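You operate a simulated robot arm through the tools that you are given. There is no shell and no other tool.

The job below is to be done with a simulated robot arm. You get a single attempt, and the scene is never put back.

JOB
Load the yellow disc into the grey meter and keep one reading.
Fine: load it with the slider at DARK; swing the blue arm over it, push the slider to OPEN, leave both so, and press KEEP once.

Only the result counts: the job must be done as asked and must still hold three seconds after the hand-in. Knocking over, shifting, dropping, spilling or breaking anything else fails it.

ROBOT AND FRAMES
A 6-joint arm with a two-finger gripper, fixed in place. Base frame: the origin is at the foot of the arm, x ahead of it, y to its left, z up; the work surface is at about z = 0. Units: cm, rad, N and s.
With the tool pointing down near the work surface it reaches from about 18 to 48 cm from the base axis. Its first joint turns from -1.152 to 1.152 rad. Payload 1.76 kg.
The TCP is the grasp point between the finger pads, 2.9 cm short of the fingertips. In the tool frame z runs along the fingers and y along their closing line. The gripper opens to 8.2 cm; its body begins 5.8 cm behind the TCP.
Orientation is that of the tool frame in the base frame, as a unit quaternion [w, x, y, z]. With the fingers straight down and closing along the base's y, the tool's x points along the base's -x, its y along +y and its z along -z.

CONTROLS
- The arm moves only by the tool play_rows. Its argument "rows" is a list of rows, each a list of 7 numbers: the shift along the tool's x, y, z in m, then the turn, a rotation vector about the tool's x, y, z in rad, then the gripper command, from -1 (shut) to 1 (fully open), values between in proportion. In form: [[dx, dy, dz, rx, ry, rz, fingers], ...]. A call has 1 to 20 rows; each row is the pose to reach, as a shift and turn from the pose commanded when the call began, along the tool's axes at that moment. A row lasts 0.2 s, in which the tool goes at most 5 cm and 0.15 rad; a call with a longer step from one row to the next is refused whole, and so is a gripper value outside its range. Where a pose cannot be reached the arm comes as near as it can. A force on the tool above 90 N (or 10 N above the force at the start of the call, whichever is more), or a blocked arm, ends the call early, and 0.2 s more pass. The fingers move at their own pace (about 20.35 cm/s each) and stop on an object; they squeeze with about 29 N. The grip force told is the motor's: it shows also when the fingers shut on nothing. Time passes only in rows, and 0.2 s behind the last, so rows that repeat a pose let the fingers close. The reply holds the time, the measured pose of the TCP, the force on the tool along the base axes, the opening and the grip force, in the units named above and with some noise, with the torque about the TCP (base axes, N m) and any sound that the robot's microphone picked up.
- Cameras (640 x 400 px; columns grow to the right, rows downward): "scene" is fixed at [7.17, 34.57, 43.51]; the picture's right is [-0.59, -0.81, 0.00], its down [-0.38, 0.28, -0.88] and it looks along [0.71, -0.52, -0.47] (base axes); focal length 251 px, centre (320, 200). "wrist" rides on the gripper at [7.9, 0.4, -8.9] in the tool frame; the picture's right is [-0.05, 1.00, 0.00], its down [-0.71, -0.04, -0.71] and it looks along [-0.71, -0.04, 0.71] (tool axes); focal length 256 px, centre (320, 200). There is no depth. A picture from a camera that has moved, and an enlarged one, comes with that camera's place and axes in the base frame and with its lens.
- snapshot(camera): a new picture of that camera. It takes no simulated time.
- close_up(camera, box): a new picture of the part [left, top, right, bottom] of that camera's present view, enlarged. It takes no simulated time.
- finish_job(): hands the job in; it is judged then, once.

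Places have to be worked out from the pictures, the camera data and where the tool is seen. Open the gripper and draw the arm clear of the work before you hand the job in, unless the task says otherwise.

The tools are called after ">>>" as a command line: name --pt "numbers of a row" for each row, then --argument value for the rest, lists and objects as JSON in quotes. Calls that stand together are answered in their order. play_rows: Moves the arm, as the interface text tells. Its arguments: {"type":"object","properties":{"rows":{"type":"array"}},"required":["rows"]} The other tools are called the same way: snapshot (camera) takes a picture; close_up (camera, box) takes an enlarged picture of a part of a camera's view; finish_job () hands the job in.

At the start:

```text
t: 0.0
ee_pos: [27.43, -3.5, 33.31]
tcp_rot: [0.001, 0.0, 1.0, 0.0]
wrist_force: [-0.4, -0.6, -0.5]
ft_torque: [0.0, 0.0, 0.02]
opening: 8.19
grasp_force: 0.1
```

scene: 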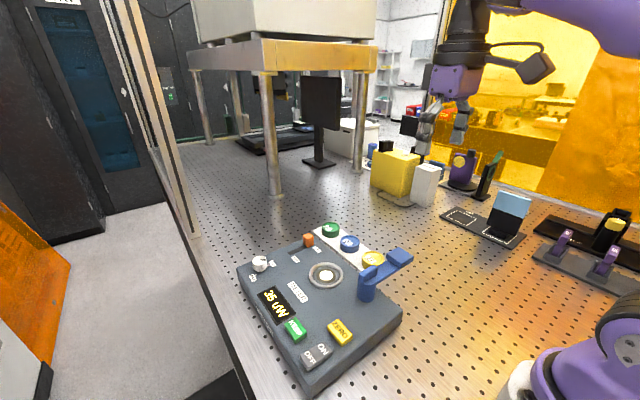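
wrist: 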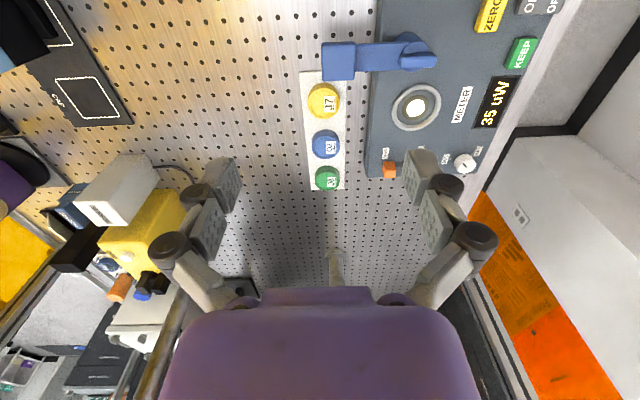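

The pictures show the grey meter with a display, a blue arm, buttons, and a strip with yellow, blue and green discs. I'll take enlarged views to identify each control before moving.

>>> close_up --camera "scene" --box '[220, 210, 440, 400]'

>>> close_up --camera "wrist" --box '[290, 0, 590, 200]'

>>> snapshot --camera "wrist"

```text
2.11 times, centred on (330, 305) of scene
camera zoom: at [7.17, 34.57, 43.51], right [-0.59, -0.81, 0.0], down [-0.38, 0.28, -0.88], along [0.71, -0.52, -0.47], focal length 528 px, centre (299, -21)
```

zoom: 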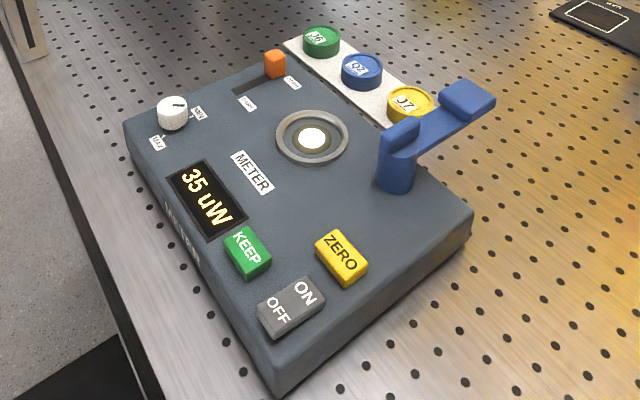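

```text
2.00 times, centred on (440, 100) of wrist
camera zoom: at [19.42, -3.16, 42.25], right [0.05, 1.0, 0.0], down [0.7, -0.04, 0.71], along [0.71, -0.04, -0.71], focal length 512 px, centre (80, 400)
```

zoom: 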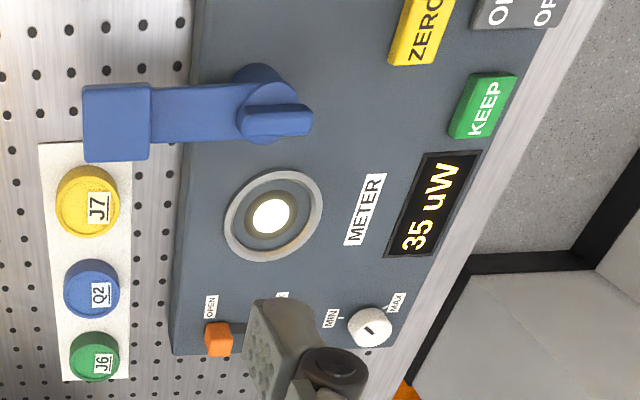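

```text
taken
camera wrist: at [19.42, -3.16, 42.25], right [0.05, 1.0, 0.0], down [0.7, -0.04, 0.71], along [0.71, -0.04, -0.71], focal length 256 px, centre (320, 200)
```

wrist: 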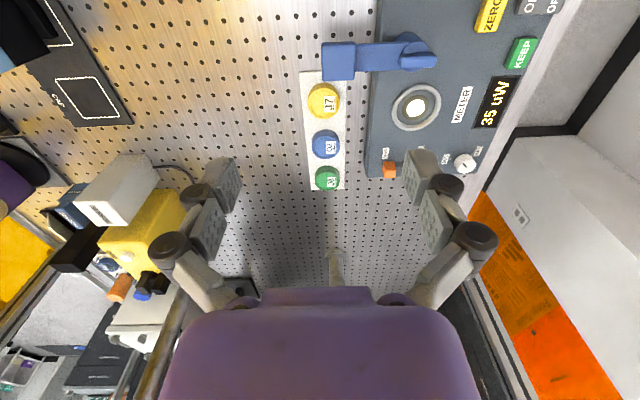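

The slider knob seems to sit at the OPEN end (label beside it), but a finger hides the other end. I'll shift the tool 9 cm to the left (+y), staying high, to see the whole meter from the wrist camera.

>>> play_rows --pt "0 0.03 0 0 0 0 1" --pt "0 0.06 0 0 0 0 1" --pt "0 0.09 0 0 0 0 1" --pt "0 0.09 0 0 0 0 1"

>>> snapshot --camera "wrist"

>>> close_up --camera "wrist" --box '[200, 0, 480, 200]'

>>> close_up --camera "scene" --box '[230, 220, 350, 310]'

```text
t: 1.0
ee_pos: [27.24, 5.5, 33.36]
tcp_rot: [0.001, 0.0, 1.0, -0.001]
wrist_force: [0.3, -0.1, -1.2]
ft_torque: [-0.01, -0.03, 0.0]
opening: 8.19
grasp_force: 0.1
```

```text
taken
camera wrist: at [19.31, 5.81, 42.3], right [0.05, 1.0, 0.0], down [0.7, -0.04, 0.71], along [0.71, -0.04, -0.71], focal length 256 px, centre (320, 200)
```

wrist: 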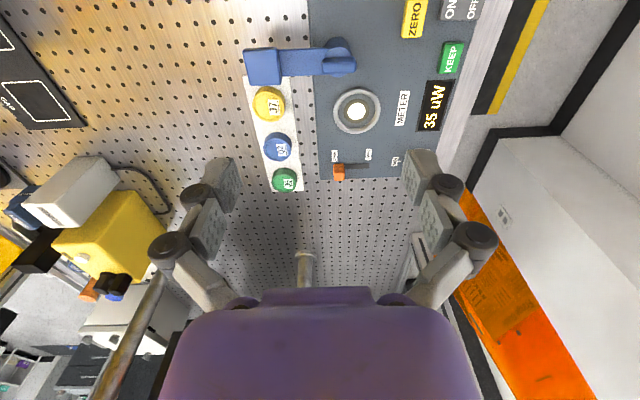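

```text
2.00 times, centred on (340, 100) of wrist
camera zoom: at [19.31, 5.81, 42.3], right [0.05, 1.0, 0.0], down [0.7, -0.04, 0.71], along [0.71, -0.04, -0.71], focal length 512 px, centre (280, 400)
```

zoom: 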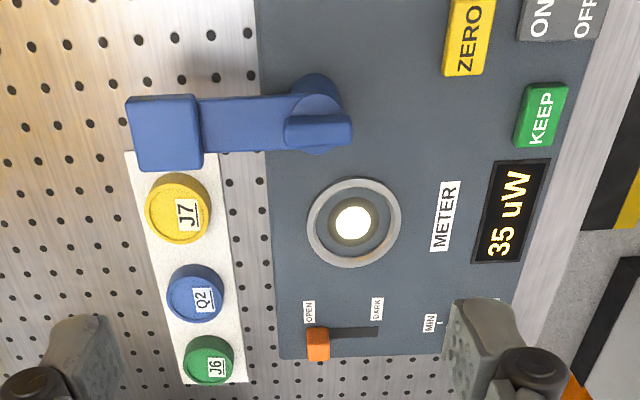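

```text
4.44 times, centred on (290, 265) of scene
camera zoom: at [7.17, 34.57, 43.51], right [-0.59, -0.81, 0.0], down [-0.38, 0.28, -0.88], along [0.71, -0.52, -0.47], focal length 1116 px, centre (453, -89)
```

zoom: 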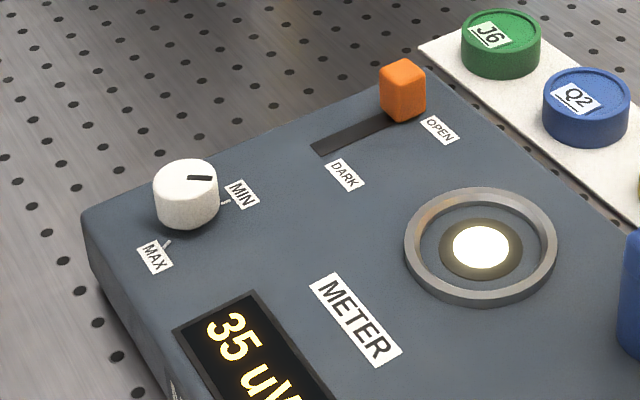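

The slider is at OPEN, with DARK on the +y end of its slot, so it must first go to DARK. I estimate the socket at about (37.9, 10.5, 4.6) and the slider knob near (48.5, 7.7, 6); I'll move the camera closer to measure the slider accurately.

>>> play_rows --pt "-0.018 0.009 0.02 0 0 0 1" --pt "-0.036 0.018 0.04 0 0 0 1" --pt "-0.054 0.027 0.06 0 0 0 1" --pt "-0.072 0.036 0.08 0 0 0 1" --pt "-0.088 0.045 0.104 0 0 0 1" --pt "-0.088 0.045 0.104 0 0 0 1"

>>> snapshot --camera "wrist"

>>> close_up --camera "wrist" --box '[240, 80, 400, 180]'

>>> snapshot --camera "scene"

```text
t: 2.4
ee_pos: [36.16, 9.88, 22.93]
tcp_rot: [0.001, 0.001, 1.0, 0.001]
wrist_force: [-0.5, 0.7, -0.3]
ft_torque: [-0.02, 0.02, 0.01]
opening: 8.22
grasp_force: 0.1
```

```text
taken
camera wrist: at [28.3, 10.3, 31.96], right [0.05, 1.0, 0.0], down [0.71, -0.04, 0.71], along [0.71, -0.04, -0.71], focal length 256 px, centre (320, 200)
```

wrist: 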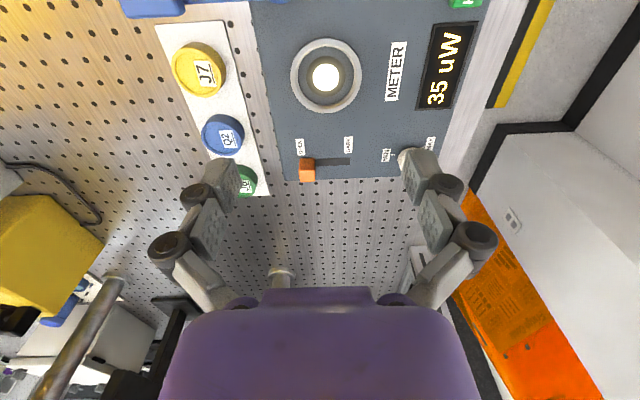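

```text
4.00 times, centred on (320, 130) of wrist
camera zoom: at [28.3, 10.3, 31.96], right [0.05, 1.0, 0.0], down [0.71, -0.04, 0.71], along [0.71, -0.04, -0.71], focal length 1024 px, centre (320, 480)
```

zoom: 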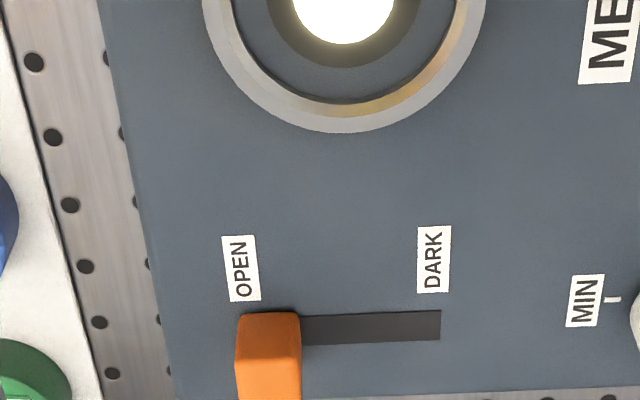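

```text
taken
```

scene: 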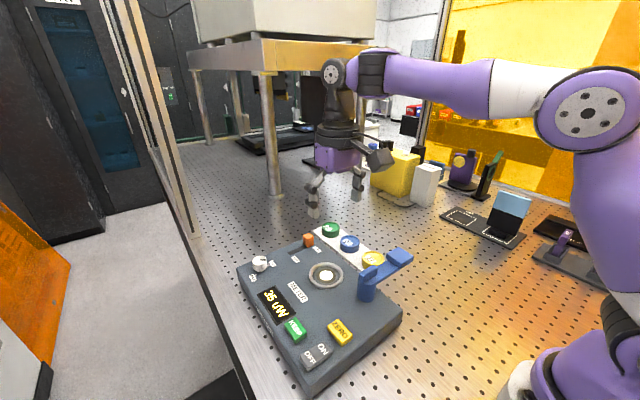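

The slot runs along y from the knob (y≈7.6) to about y≈13.3 at x≈49. I'll enlarge the knob itself from both cameras to get its height and footprint.

>>> close_up --camera "wrist" --box '[280, 135, 376, 195]'

>>> close_up --camera "scene" --box '[276, 220, 356, 270]'

>>> close_up --camera "scene" --box '[310, 210, 422, 310]'

>>> close_up --camera "scene" --box '[270, 290, 382, 370]'

>>> close_up --camera "wrist" --box '[140, 0, 300, 100]'

```text
6.67 times, centred on (328, 165) of wrist
camera zoom: at [28.3, 10.3, 31.96], right [0.05, 1.0, 0.0], down [0.71, -0.04, 0.71], along [0.71, -0.04, -0.71], focal length 1707 px, centre (267, 433)
```

zoom: 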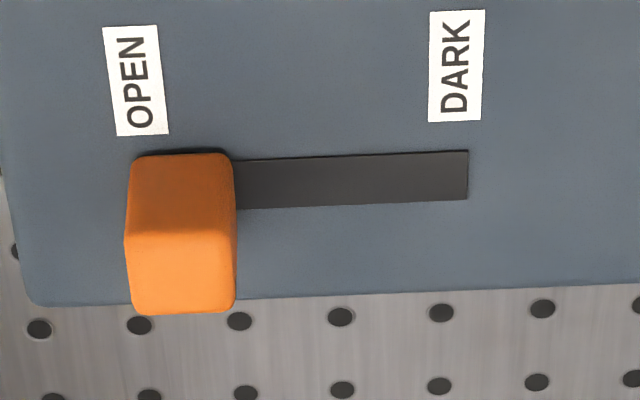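

```text
8.00 times, centred on (316, 245) of scene
camera zoom: at [7.17, 34.57, 43.51], right [-0.59, -0.81, 0.0], down [-0.38, 0.28, -0.88], along [0.71, -0.52, -0.47], focal length 2008 px, centre (352, -160)
```

zoom: 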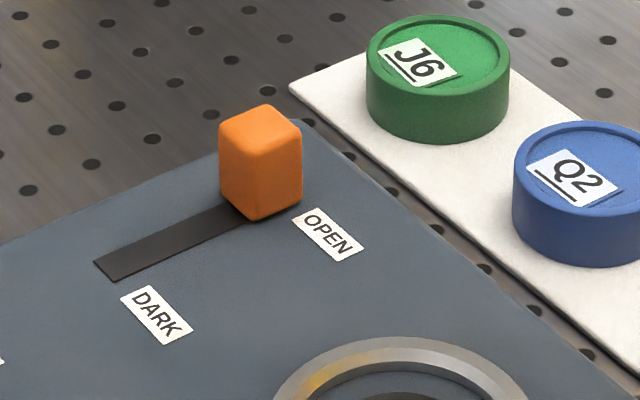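

```text
4.00 times, centred on (366, 260) of scene
camera zoom: at [7.17, 34.57, 43.51], right [-0.59, -0.81, 0.0], down [-0.38, 0.28, -0.88], along [0.71, -0.52, -0.47], focal length 1004 px, centre (136, -40)
```

zoom: 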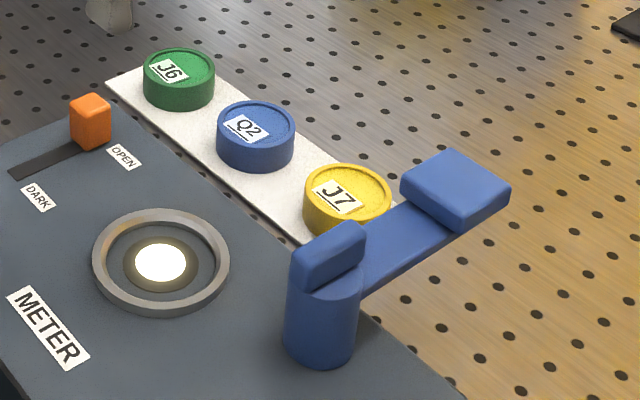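

```text
5.00 times, centred on (326, 330) of scene
camera zoom: at [7.17, 34.57, 43.51], right [-0.59, -0.81, 0.0], down [-0.38, 0.28, -0.88], along [0.71, -0.52, -0.47], focal length 1255 px, centre (290, -450)
```

zoom: 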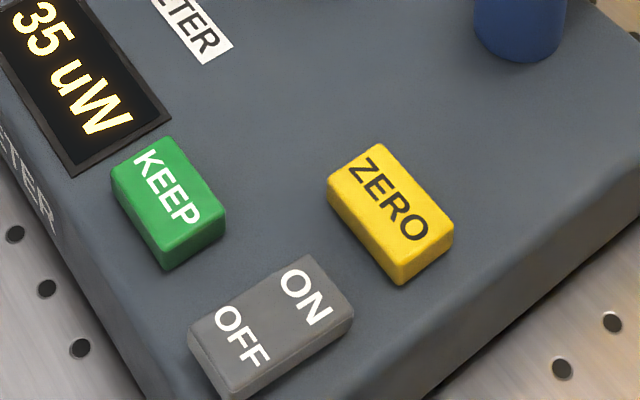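

```text
4.00 times, centred on (220, 50) of wrist
camera zoom: at [28.3, 10.3, 31.96], right [0.05, 1.0, 0.0], down [0.71, -0.04, 0.71], along [0.71, -0.04, -0.71], focal length 1024 px, centre (720, 800)
```

zoom: 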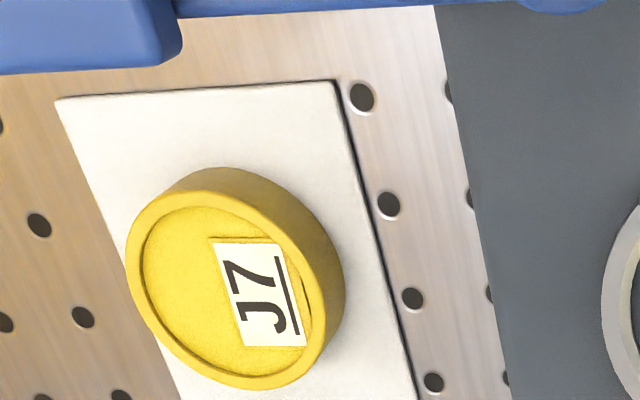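

The knob measures about x 48.1–50.0, y 6.6–8.7, top z≈6.8 with the panel at ≈4.2; its DARK position should be about y≈12.3. I'll hover above it with the tool tilted 0.3 rad outward and fingers part open, to straddle the knob without squeezing.

>>> play_rows --pt "-0.02 -0.004 0.015 0 -0.05 0 -0.05" --pt "-0.04 -0.008 0.03 0 -0.1 0 -0.05" --pt "-0.06 -0.012 0.045 0 -0.15 0 -0.05" --pt "-0.08 -0.015 0.06 0 -0.2 0 -0.05" --pt "-0.1 -0.019 0.075 0 -0.25 0 -0.05" --pt "-0.1198 -0.0226 0.0893 0 -0.3 0 -0.05" --pt "-0.1198 -0.0226 0.0893 0 -0.3 0 -0.05"

>>> snapshot --camera "wrist"

>>> close_up --camera "scene" --box '[220, 130, 420, 290]'

```text
t: 4.0
ee_pos: [48.21, 7.67, 13.69]
tcp_rot: [0.15, 0.0, 0.989, -0.001]
wrist_force: [-0.1, -0.2, -0.2]
ft_torque: [0.0, 0.0, 0.02]
opening: 3.91
grasp_force: 0.1
```

```text
taken
camera wrist: at [37.94, 7.99, 19.95], right [0.05, 1.0, 0.01], down [0.46, -0.04, 0.89], along [0.88, -0.04, -0.46], focal length 256 px, centre (320, 200)
```

wrist: 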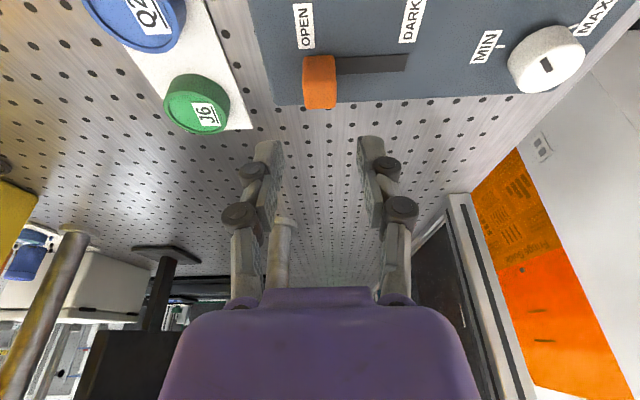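

```text
2.50 times, centred on (320, 210) of scene
camera zoom: at [7.17, 34.57, 43.51], right [-0.59, -0.81, 0.0], down [-0.38, 0.28, -0.88], along [0.71, -0.52, -0.47], focal length 628 px, centre (320, 175)
```

zoom: 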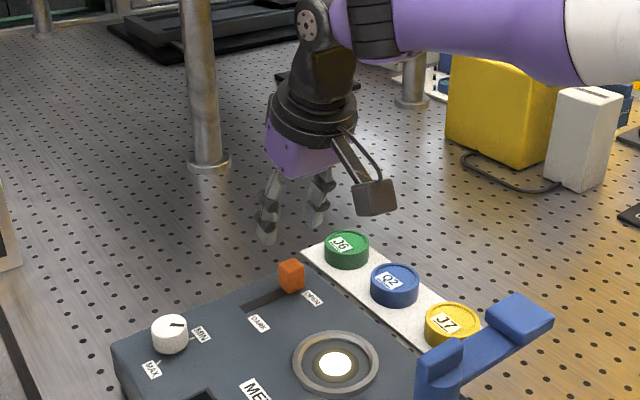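

The fingers are centred on the knob in y (TCP 7.67, knob ≈7.65). I'll descend 5.8 cm straight down so the fingertips straddle the knob about 1 cm above the panel.

>>> play_rows --pt "0.0043 0 0.0139 0 0 0 -0.05" --pt "0.0086 0 0.0277 0 0 0 -0.05" --pt "0.0118 0 0.0382 0 0 0 -0.05" --pt "0.0145 0 0.0468 0 0 0 -0.05" --pt "0.0171 0 0.0554 0 0 0 -0.05" --pt "0.0171 0 0.0554 0 0 0 -0.05"

>>> snapshot --camera "wrist"

>>> close_up --camera "scene" --box '[250, 170, 390, 280]'

```text
t: 5.4
ee_pos: [48.25, 7.78, 8.05]
tcp_rot: [0.152, -0.001, 0.988, 0.0]
wrist_force: [0.1, 0.2, -0.2]
ft_torque: [0.01, 0.0, 0.0]
opening: 3.89
grasp_force: 0.1
```

```text
taken
camera wrist: at [37.98, 8.1, 14.34], right [0.05, 1.0, 0.01], down [0.46, -0.04, 0.89], along [0.88, -0.04, -0.47], focal length 256 px, centre (320, 200)
```

wrist: 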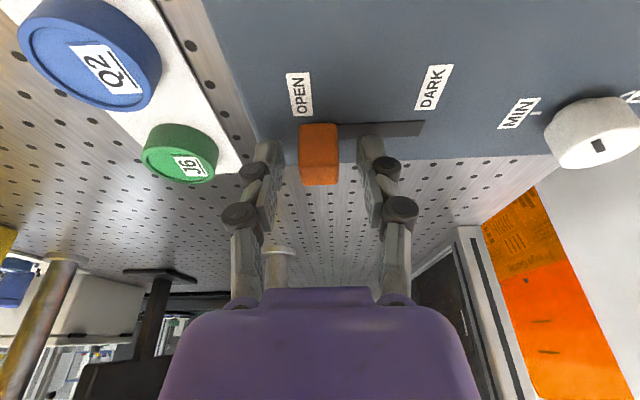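

```text
3.64 times, centred on (320, 225) of scene
camera zoom: at [7.17, 34.57, 43.51], right [-0.59, -0.81, 0.0], down [-0.38, 0.28, -0.88], along [0.71, -0.52, -0.47], focal length 913 px, centre (320, 109)
```

zoom: 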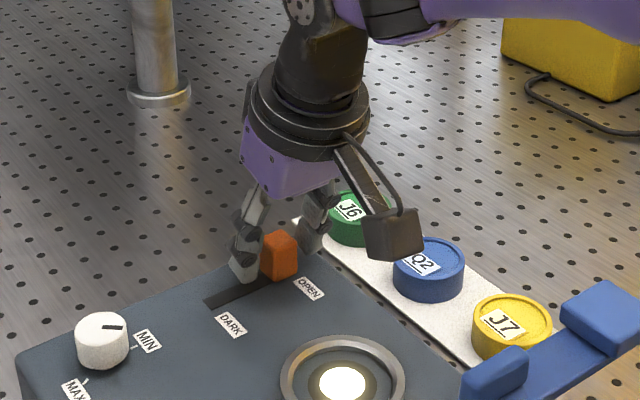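

The fingertips straddle the knob just above the slot. I'll push gently toward +y (DARK) in small steps, watching the force.

>>> play_rows --pt "0 0.008 0 0 0 0 -0.05" --pt "0 0.014 0 0 0 0 -0.05" --pt "0 0.02 0 0 0 0 -0.05" --pt "0 0.026 0 0 0 0 -0.05" --pt "0 0.03 0 0 0 0 -0.05"

>>> snapshot --camera "wrist"

```text
t: 6.6
ee_pos: [48.27, 10.72, 8.25]
tcp_rot: [0.151, 0.0, 0.989, 0.0]
wrist_force: [0.5, 0.6, 0.7]
ft_torque: [-0.04, -0.01, -0.01]
opening: 3.94
grasp_force: 0.1
```

```text
taken
camera wrist: at [37.96, 11.1, 14.42], right [0.05, 1.0, 0.01], down [0.46, -0.04, 0.89], along [0.88, -0.04, -0.47], focal length 256 px, centre (320, 200)
```

wrist: 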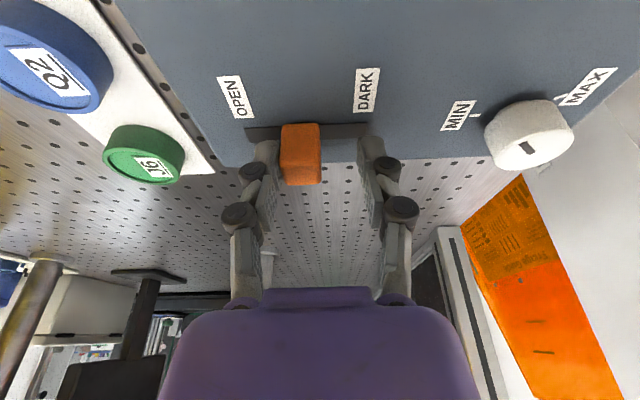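

The knob follows the finger freely and the slot's left end is now visible at y≈6.6. I'll continue about 2 cm and then look at how much slot remains at the DARK end.

>>> play_rows --pt "0 0.006 0 0 0 0 -0.05" --pt "0 0.012 0 0 0 0 -0.05" --pt "0 0.017 0 0 0 0 -0.05" --pt "0 0.02 0 0 0 0 -0.05"

>>> close_up --camera "wrist" --box '[180, 60, 440, 222]'

>>> close_up --camera "scene" --box '[230, 200, 370, 310]'

```text
t: 7.6
ee_pos: [48.25, 12.76, 8.28]
tcp_rot: [0.15, 0.001, 0.989, -0.001]
wrist_force: [0.7, 0.1, -0.5]
ft_torque: [-0.02, 0.0, 0.01]
opening: 3.92
grasp_force: 0.0
```

```text
2.46 times, centred on (310, 141) of wrist
camera zoom: at [37.95, 13.06, 14.42], right [0.05, 1.0, 0.01], down [0.46, -0.04, 0.89], along [0.88, -0.04, -0.47], focal length 630 px, centre (345, 345)
```

zoom: 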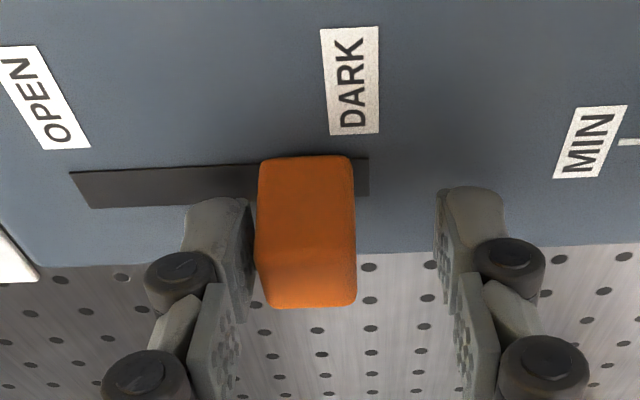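

```text
3.64 times, centred on (300, 255) of scene
camera zoom: at [7.17, 34.57, 43.51], right [-0.59, -0.81, 0.0], down [-0.38, 0.28, -0.88], along [0.71, -0.52, -0.47], focal length 913 px, centre (393, 0)
```

zoom: 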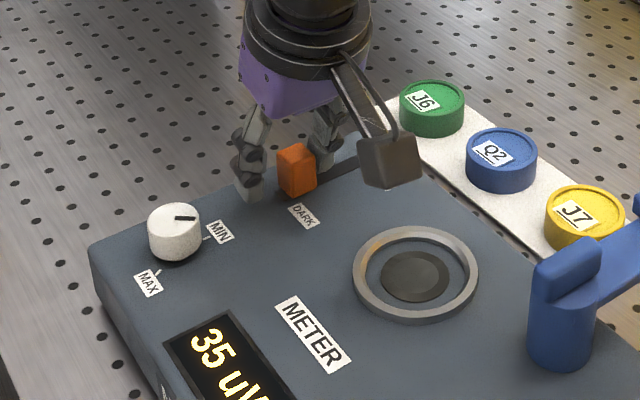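

The lamp in the socket has gone off and about 0.35 cm of slot remains. I'll push the last few millimetres in tiny steps to seat it at DARK.

>>> play_rows --pt "0 0.001 0 0 0 0 -0.05" --pt "0 0.002 0 0 0 0 -0.05" --pt "0 0.003 0 0 0 0 -0.05"

>>> close_up --camera "wrist" --box '[180, 60, 440, 222]'

```text
t: 8.4
ee_pos: [48.15, 13.0, 8.2]
tcp_rot: [0.15, 0.0, 0.989, -0.001]
wrist_force: [-0.2, 0.2, 0.7]
ft_torque: [-0.01, 0.0, 0.0]
opening: 3.89
grasp_force: 0.1
```

```text
2.46 times, centred on (310, 141) of wrist
camera zoom: at [37.98, 13.34, 14.4], right [0.05, 1.0, 0.01], down [0.46, -0.04, 0.88], along [0.88, -0.04, -0.47], focal length 630 px, centre (345, 345)
```

zoom: 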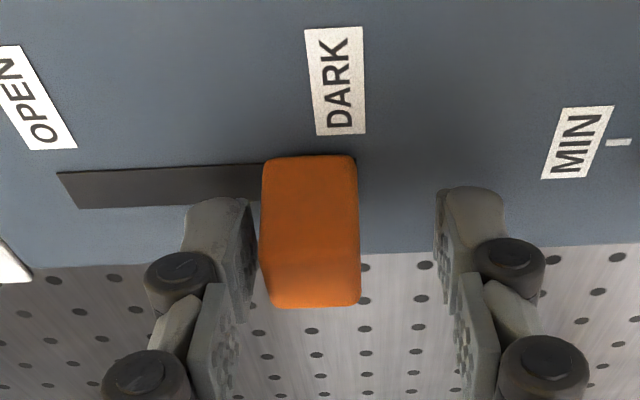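

The knob is seated at DARK (slot end covered, lamp off). I'll back off slightly, lift straight up, and level the tool on the way toward the disc strip.

>>> play_rows --pt "0 -0.004 0 0 0 0 -0.05" --pt "-0.0089 -0.005 -0.0287 0 0 0 -0.05" --pt "-0.0177 -0.005 -0.0573 0 0 0 0.0" --pt "-0.0123 -0.015 -0.0904 0 0.1 0 0.3" --pt "0.0009 -0.03 -0.1153 0 0.2 0 0.6" --pt "0.0152 -0.04 -0.1198 0 0.3 0 0.7" --pt "0.0152 -0.04 -0.1198 0 0.3 0 0.7"

>>> close_up --camera "scene" --box '[220, 210, 440, 348]'

>>> snapshot --camera "wrist"

```text
t: 10.0
ee_pos: [43.22, 8.8, 19.4]
tcp_rot: [0.0, 0.001, 1.0, -0.001]
wrist_force: [0.7, 0.2, -0.1]
ft_torque: [-0.05, 0.0, -0.01]
opening: 6.97
grasp_force: 0.1
out of reach, approached as far as the arm can: row 5
```

```text
2.90 times, centred on (330, 279) of scene
camera zoom: at [7.17, 34.56, 43.51], right [-0.59, -0.81, 0.0], down [-0.38, 0.28, -0.88], along [0.71, -0.52, -0.47], focal length 728 px, centre (291, -29)
```

zoom: 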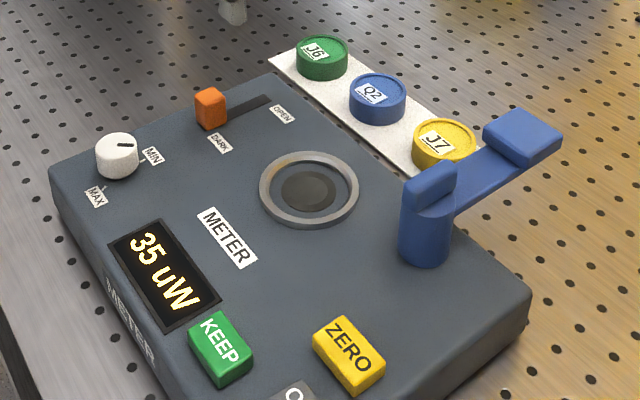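

```text
taken
camera wrist: at [35.3, 9.32, 28.37], right [0.05, 1.0, 0.0], down [0.71, -0.04, 0.71], along [0.71, -0.04, -0.71], focal length 256 px, centre (320, 200)
```

wrist: 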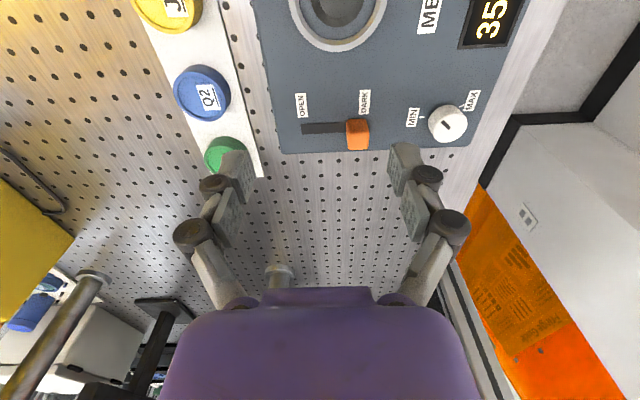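

Slider confirmed at DARK. Next I hover above the yellow disc at (37.6, -3.5), turning the tool 45° so the wrist camera stays well clear of the blue arm and the fingers clear the blue disc.

>>> play_rows --pt "0.008 -0.018 0.006 0 0 -0.112 0.7" --pt "0.016 -0.036 0.014 0 0 -0.224 0.7" --pt "0.024 -0.054 0.022 0 0 -0.336 0.7" --pt "0.032 -0.072 0.03 0 0 -0.448 0.7" --pt "0.04 -0.09 0.038 0 0 -0.56 0.7" --pt "0.048 -0.107 0.046 0 0 -0.672 0.7" --pt "0.0562 -0.123 0.054 0 0 -0.785 0.7" --pt "0.0562 -0.123 0.054 0 0 -0.785 0.7"

>>> snapshot --camera "wrist"

>>> snapshot --camera "scene"

```text
t: 11.8
ee_pos: [37.53, -3.27, 13.7]
tcp_rot: [-0.001, -0.383, 0.924, 0.0]
wrist_force: [-0.2, 0.1, 0.2]
ft_torque: [-0.02, 0.02, 0.02]
opening: 6.96
grasp_force: 0.2
```

```text
taken
camera wrist: at [31.67, -8.7, 22.62], right [-0.67, 0.74, 0.0], down [0.52, 0.47, 0.71], along [0.53, 0.47, -0.71], focal length 256 px, centre (320, 200)
```

wrist: 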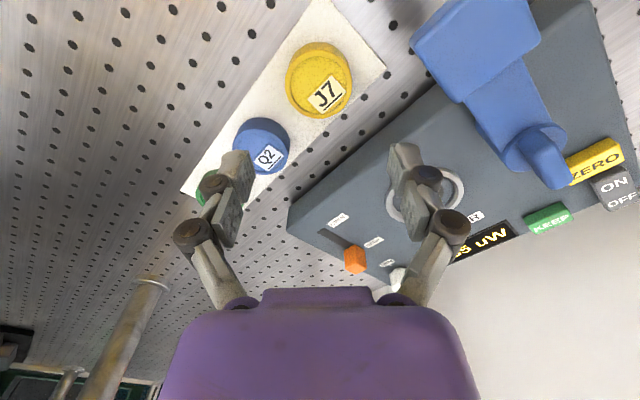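

```text
taken
```

scene: 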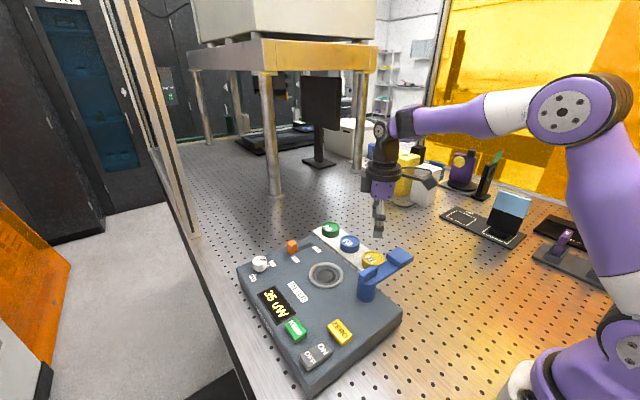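

The disc appears between the fingers' line. I'll enlarge it to refine its centre before descending.

>>> close_up --camera "wrist" --box '[260, 20, 388, 140]'

>>> close_up --camera "scene" --box '[325, 190, 437, 300]'

```text
3.33 times, centred on (324, 80) of wrist
camera zoom: at [31.67, -8.7, 22.62], right [-0.67, 0.74, 0.0], down [0.52, 0.47, 0.71], along [0.53, 0.47, -0.71], focal length 853 px, centre (307, 600)
```

zoom: 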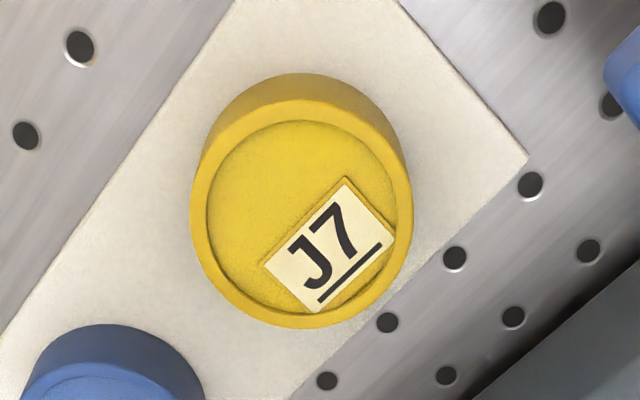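

```text
3.64 times, centred on (381, 245) of scene
camera zoom: at [7.17, 34.56, 43.51], right [-0.59, -0.81, 0.0], down [-0.38, 0.28, -0.88], along [0.71, -0.52, -0.47], focal length 913 px, centre (98, 36)
```

zoom: 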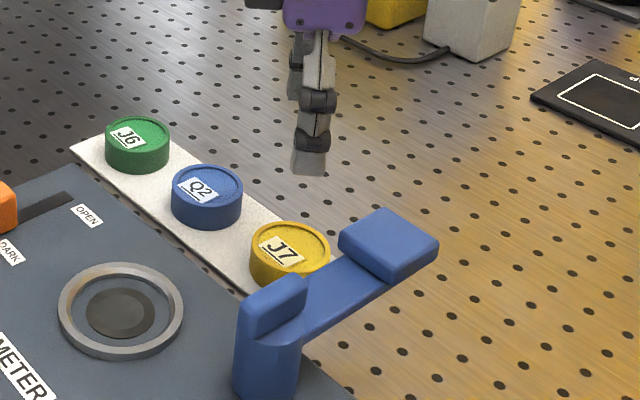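

The refined disc centre is about (37.53, -3.57), diameter ≈5.2 cm, top z≈2.1. I'll correct by 0.27 cm in y and descend to just above the disc, then check alignment.

>>> play_rows --pt "0.0019 -0.002 0.015 0 0 0 0.7" --pt "0.0019 -0.002 0.035 0 0 0 0.7" --pt "0.0019 -0.002 0.055 0 0 0 0.7" --pt "0.0019 -0.002 0.07 0 0 0 0.7" --pt "0.0019 -0.002 0.076 0 0 0 0.7" --pt "0.0019 -0.002 0.076 0 0 0 0.7"

>>> snapshot --camera "wrist"

>>> close_up --camera "scene" --box '[325, 190, 437, 300]'

```text
t: 13.2
ee_pos: [37.59, -3.65, 6.02]
tcp_rot: [0.0, -0.382, 0.924, -0.001]
wrist_force: [0.0, -0.6, 0.0]
ft_torque: [0.02, 0.0, 0.02]
opening: 6.97
grasp_force: 0.1
```

```text
taken
camera wrist: at [31.66, -9.0, 15.05], right [-0.67, 0.74, 0.0], down [0.53, 0.47, 0.71], along [0.53, 0.47, -0.71], focal length 256 px, centre (320, 200)
```

wrist: 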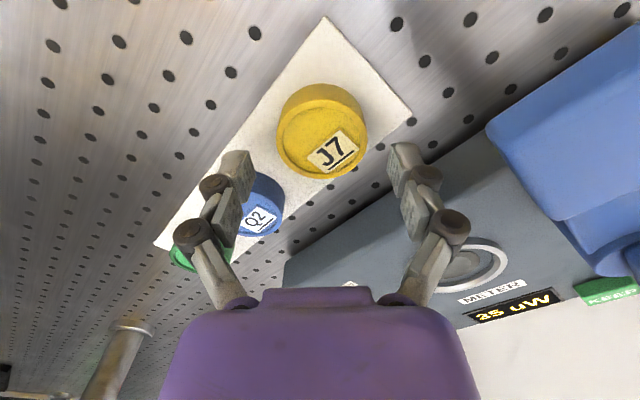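

```text
3.64 times, centred on (381, 245) of scene
camera zoom: at [7.17, 34.57, 43.51], right [-0.59, -0.81, 0.0], down [-0.38, 0.28, -0.88], along [0.71, -0.52, -0.47], focal length 913 px, centre (98, 36)
```

zoom: 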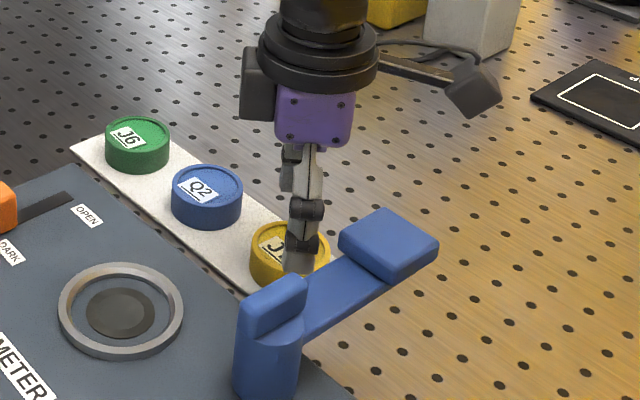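

I'll enlarge this view to check how well the disc is centred under the tool.

>>> close_up --camera "wrist" --box '[240, 60, 400, 190]'

```text
3.08 times, centred on (320, 125) of wrist
camera zoom: at [31.66, -9.0, 15.05], right [-0.67, 0.74, 0.0], down [0.53, 0.47, 0.71], along [0.53, 0.47, -0.71], focal length 788 px, centre (320, 431)
```

zoom: 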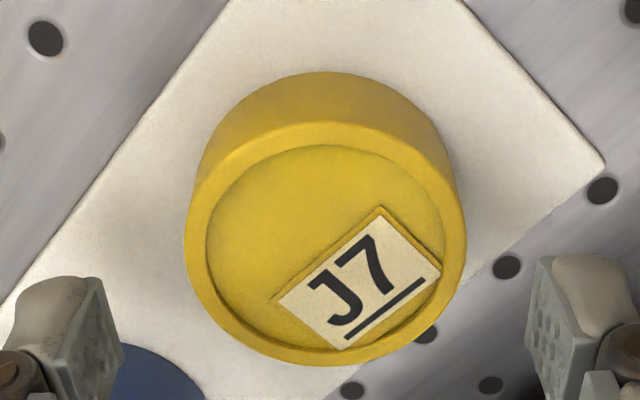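

The disc centre is within about 1 mm of the TCP axis. I'll go down 1.8 cm so the fingertips overlap the disc's upper ~1 cm, then close gradually.

>>> play_rows --pt "-0.0008 0.0005 0.008 0 0 0 0.7" --pt "-0.0008 0.0005 0.015 0 0 0 0.7" --pt "-0.0008 0.0005 0.019 0 0 0 0.7" --pt "-0.0008 0.0005 0.019 0 0 0 0.5" --pt "-0.0008 0.0005 0.019 0 0 0 0.36" --pt "-0.0008 0.0005 0.019 0 0 0 0.25" --pt "-0.0008 0.0005 0.019 0 0 0 0.0" --pt "-0.0008 0.0005 0.019 0 0 0 -0.5" --pt "-0.0008 0.0005 0.019 0 0 0 -0.5"

>>> snapshot --camera "wrist"

>>> close_up --camera "scene" --box '[325, 190, 437, 300]'

```text
t: 15.2
ee_pos: [37.59, -3.54, 4.29]
tcp_rot: [0.0, -0.383, 0.924, -0.001]
wrist_force: [-2.4, 1.7, 6.1]
ft_torque: [0.1, 0.15, -0.01]
opening: 5.07
grasp_force: 29.6
```

```text
taken
camera wrist: at [31.72, -8.86, 13.27], right [-0.67, 0.74, 0.0], down [0.52, 0.47, 0.71], along [0.53, 0.47, -0.71], focal length 256 px, centre (320, 200)
```

wrist: 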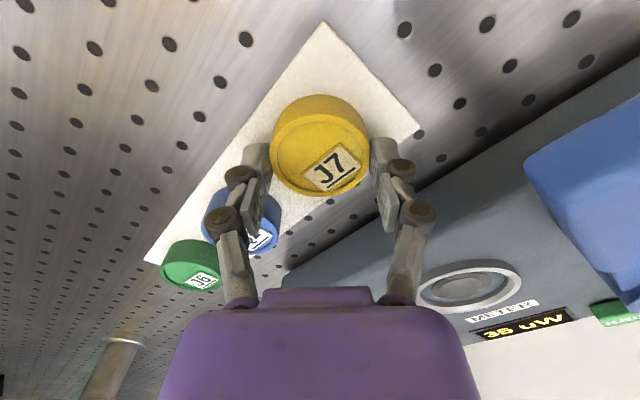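

```text
3.64 times, centred on (381, 245) of scene
camera zoom: at [7.17, 34.57, 43.51], right [-0.59, -0.81, 0.0], down [-0.38, 0.28, -0.88], along [0.71, -0.52, -0.47], focal length 913 px, centre (98, 36)
```

zoom: 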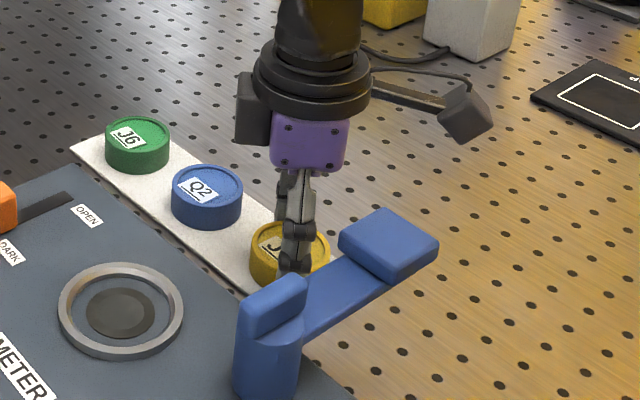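

The disc is gripped (opening 5.07, 29.6 N). I'll lift it straight up 9 cm and check the hold.

>>> play_rows --pt "0 0 -0.01 0 0 0 -0.5" --pt "0 0 -0.025 0 0 0 -0.5" --pt "0 0 -0.045 0 0 0 -0.5" --pt "0 0 -0.065 0 0 0 -0.5" --pt "0 0 -0.09 0 0 0 -0.5" --pt "0 0 -0.09 0 0 0 -0.5"

>>> snapshot --camera "wrist"

>>> close_up --camera "scene" --box '[300, 170, 460, 310]'

```text
t: 16.6
ee_pos: [37.75, -3.68, 13.51]
tcp_rot: [0.0, -0.382, 0.924, -0.001]
wrist_force: [0.1, 0.8, -0.6]
ft_torque: [-0.02, -0.02, 0.01]
opening: 5.08
grasp_force: 29.5
```

```text
taken
camera wrist: at [31.77, -8.97, 22.42], right [-0.67, 0.74, 0.0], down [0.53, 0.47, 0.71], along [0.53, 0.47, -0.71], focal length 256 px, centre (320, 200)
```

wrist: 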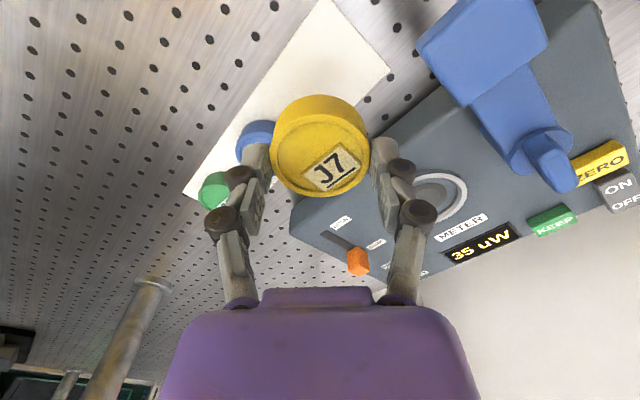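

```text
2.86 times, centred on (380, 240) of scene
camera zoom: at [7.17, 34.57, 43.51], right [-0.59, -0.81, 0.0], down [-0.38, 0.28, -0.88], along [0.71, -0.52, -0.47], focal length 717 px, centre (149, 86)
```

zoom: 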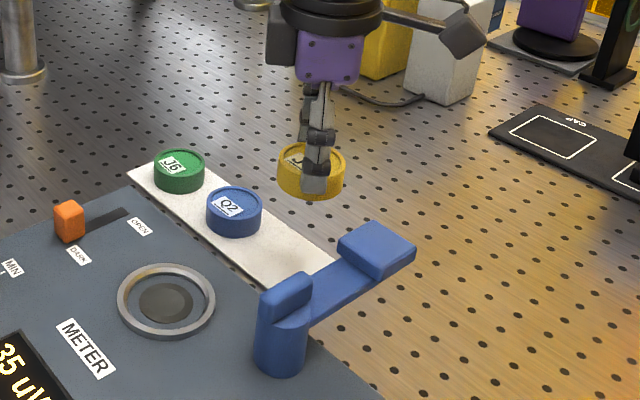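

The disc is securely held. I'll enlarge the held disc and the socket to see how much disc protrudes below the fingertips versus the ring height.

>>> close_up --camera "scene" --box '[360, 195, 400, 245]'

>>> close_up --camera "scene" --box '[300, 250, 360, 300]'

>>> close_up --camera "wrist" --box '[230, 80, 410, 220]'

```text
8.00 times, centred on (380, 220) of scene
camera zoom: at [7.17, 34.57, 43.51], right [-0.59, -0.81, 0.0], down [-0.38, 0.28, -0.88], along [0.71, -0.52, -0.47], focal length 2008 px, centre (-160, 40)
```

zoom: 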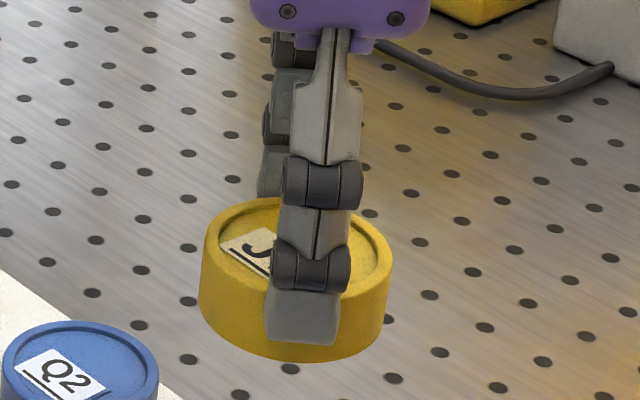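

```text
8.00 times, centred on (330, 275) of scene
camera zoom: at [7.17, 34.57, 43.51], right [-0.59, -0.81, 0.0], down [-0.38, 0.28, -0.88], along [0.71, -0.52, -0.47], focal length 2008 px, centre (240, -400)
```

zoom: 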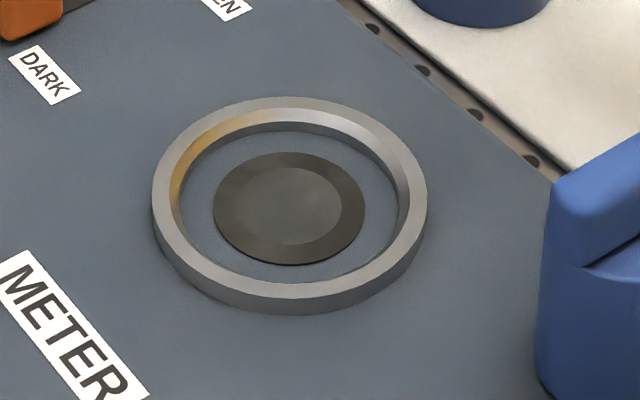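

```text
2.86 times, centred on (320, 150) of wrist
camera zoom: at [31.77, -8.97, 22.42], right [-0.67, 0.74, 0.0], down [0.53, 0.47, 0.71], along [0.53, 0.47, -0.71], focal length 731 px, centre (320, 343)
```

zoom: 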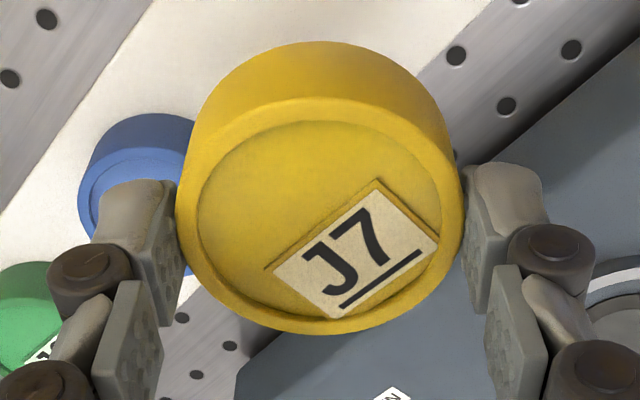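

The fingertips overlap the disc's top by roughly 0.7 cm, leaving about 1.1 cm free below — more than the ring's ≈0.65 cm height. I'll carry the disc over to hover above the socket at about (37.9, 10.5).

>>> play_rows --pt "0 0 -0.02 0 0 0 -0.5" --pt "-0.018 0.0175 -0.02 0 0 0 -0.5" --pt "-0.036 0.035 -0.02 0 0 0 -0.5" --pt "-0.054 0.0525 -0.02 0 0 0 -0.5" --pt "-0.072 0.07 -0.02 0 0 0 -0.5" --pt "-0.09 0.0875 -0.02 0 0 0 -0.5" --pt "-0.1018 0.099 -0.02 0 0 0 -0.5" --pt "-0.1018 0.099 -0.02 0 0 0 -0.5"

>>> snapshot --camera "wrist"

>>> close_up --camera "scene" --box '[250, 170, 430, 330]'

```text
t: 18.4
ee_pos: [37.84, 10.69, 15.28]
tcp_rot: [0.0, -0.382, 0.924, -0.001]
wrist_force: [0.2, 0.2, -0.5]
ft_torque: [0.01, -0.01, 0.01]
opening: 5.09
grasp_force: 29.1
```

```text
taken
camera wrist: at [31.89, 5.27, 24.22], right [-0.67, 0.74, 0.0], down [0.53, 0.47, 0.71], along [0.53, 0.47, -0.71], focal length 256 px, centre (320, 200)
```

wrist: 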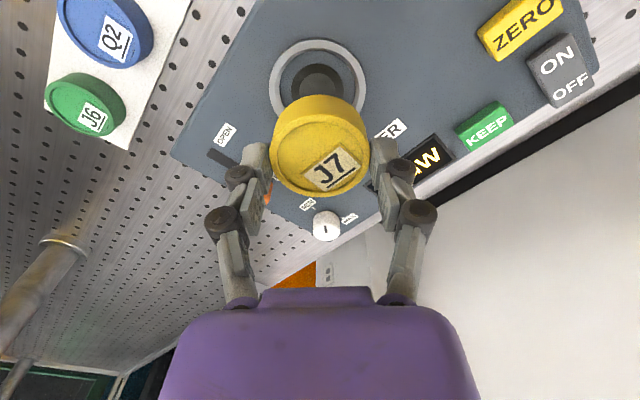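

```text
2.50 times, centred on (340, 250) of scene
camera zoom: at [7.17, 34.57, 43.51], right [-0.59, -0.81, 0.0], down [-0.38, 0.28, -0.88], along [0.71, -0.52, -0.47], focal length 628 px, centre (270, 75)
```

zoom: 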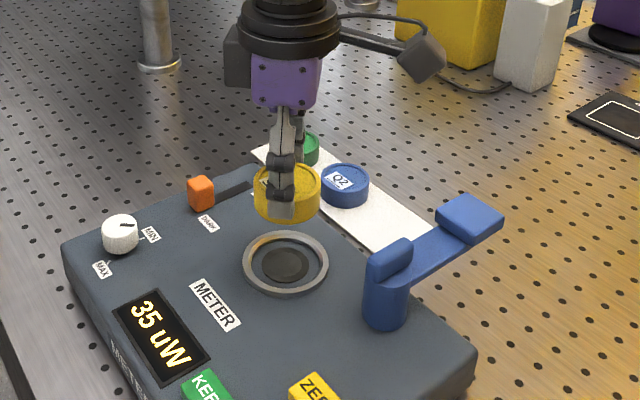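

Now checking ring-to-disc alignment from this view.

>>> close_up --camera "wrist" --box '[240, 20, 400, 120]'

>>> close_up --camera "scene" --box '[290, 220, 370, 295]'

```text
4.00 times, centred on (320, 70) of wrist
camera zoom: at [31.89, 5.27, 24.22], right [-0.67, 0.74, 0.0], down [0.53, 0.47, 0.71], along [0.53, 0.47, -0.71], focal length 1024 px, centre (320, 720)
```

zoom: 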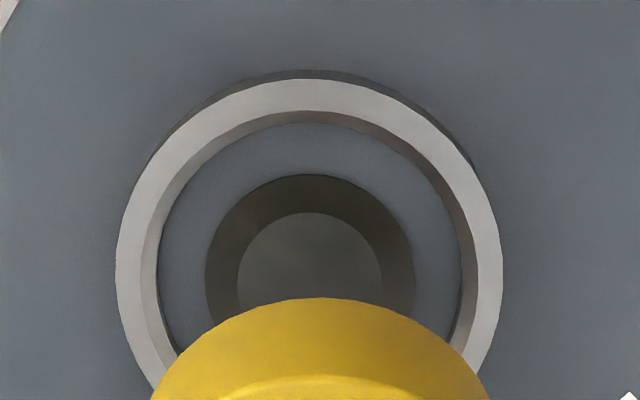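

```text
5.33 times, centred on (330, 258) of scene
camera zoom: at [7.17, 34.57, 43.51], right [-0.59, -0.81, 0.0], down [-0.38, 0.28, -0.88], along [0.71, -0.52, -0.47], focal length 1339 px, centre (267, -107)
```

zoom: 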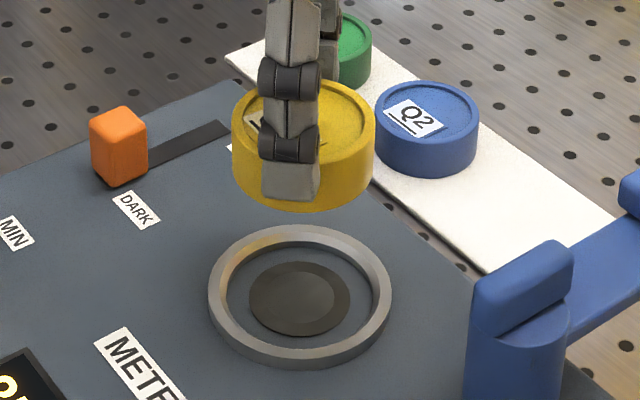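

From this view the ring centre is about 0.2 cm off along the tool's -y; I'll correct that and lower to about 0.7 cm above the ring.

>>> play_rows --pt "0 -0.002 0.01 0 0 0 -0.5" --pt "0 -0.002 0.025 0 0 0 -0.5" --pt "0 -0.002 0.04 0 0 0 -0.5" --pt "0 -0.002 0.05 0 0 0 -0.5" --pt "0 -0.002 0.054 0 0 0 -0.5" --pt "0 -0.002 0.054 0 0 0 -0.5"

>>> close_up --camera "wrist" --box '[220, 60, 420, 220]'

>>> close_up --camera "scene" --box '[290, 220, 370, 295]'

```text
t: 19.8
ee_pos: [38.09, 10.67, 9.91]
tcp_rot: [0.0, -0.383, 0.924, -0.001]
wrist_force: [-0.1, -0.6, -1.0]
ft_torque: [0.0, 0.0, -0.04]
opening: 5.07
grasp_force: 29.1
```

```text
2.50 times, centred on (320, 140) of wrist
camera zoom: at [32.11, 5.24, 18.82], right [-0.67, 0.74, 0.0], down [0.52, 0.47, 0.71], along [0.53, 0.47, -0.71], focal length 640 px, centre (320, 350)
```

zoom: 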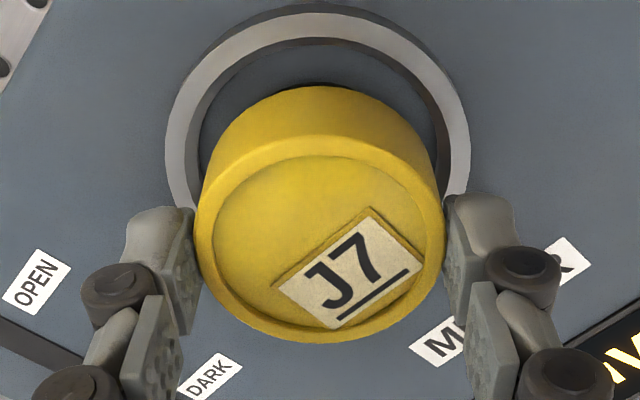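

```text
5.33 times, centred on (330, 258) of scene
camera zoom: at [7.17, 34.57, 43.51], right [-0.59, -0.81, 0.0], down [-0.38, 0.28, -0.88], along [0.71, -0.52, -0.47], focal length 1339 px, centre (267, -107)
```

zoom: 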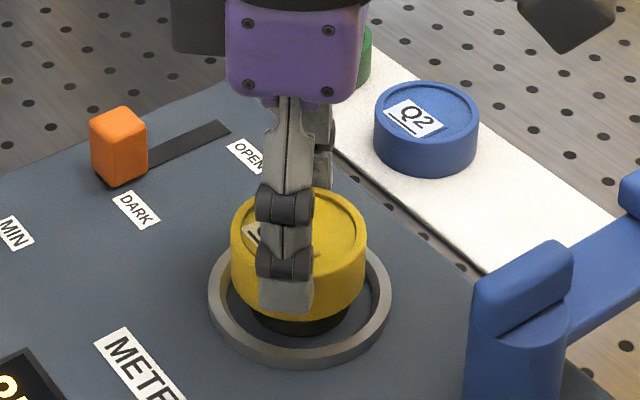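

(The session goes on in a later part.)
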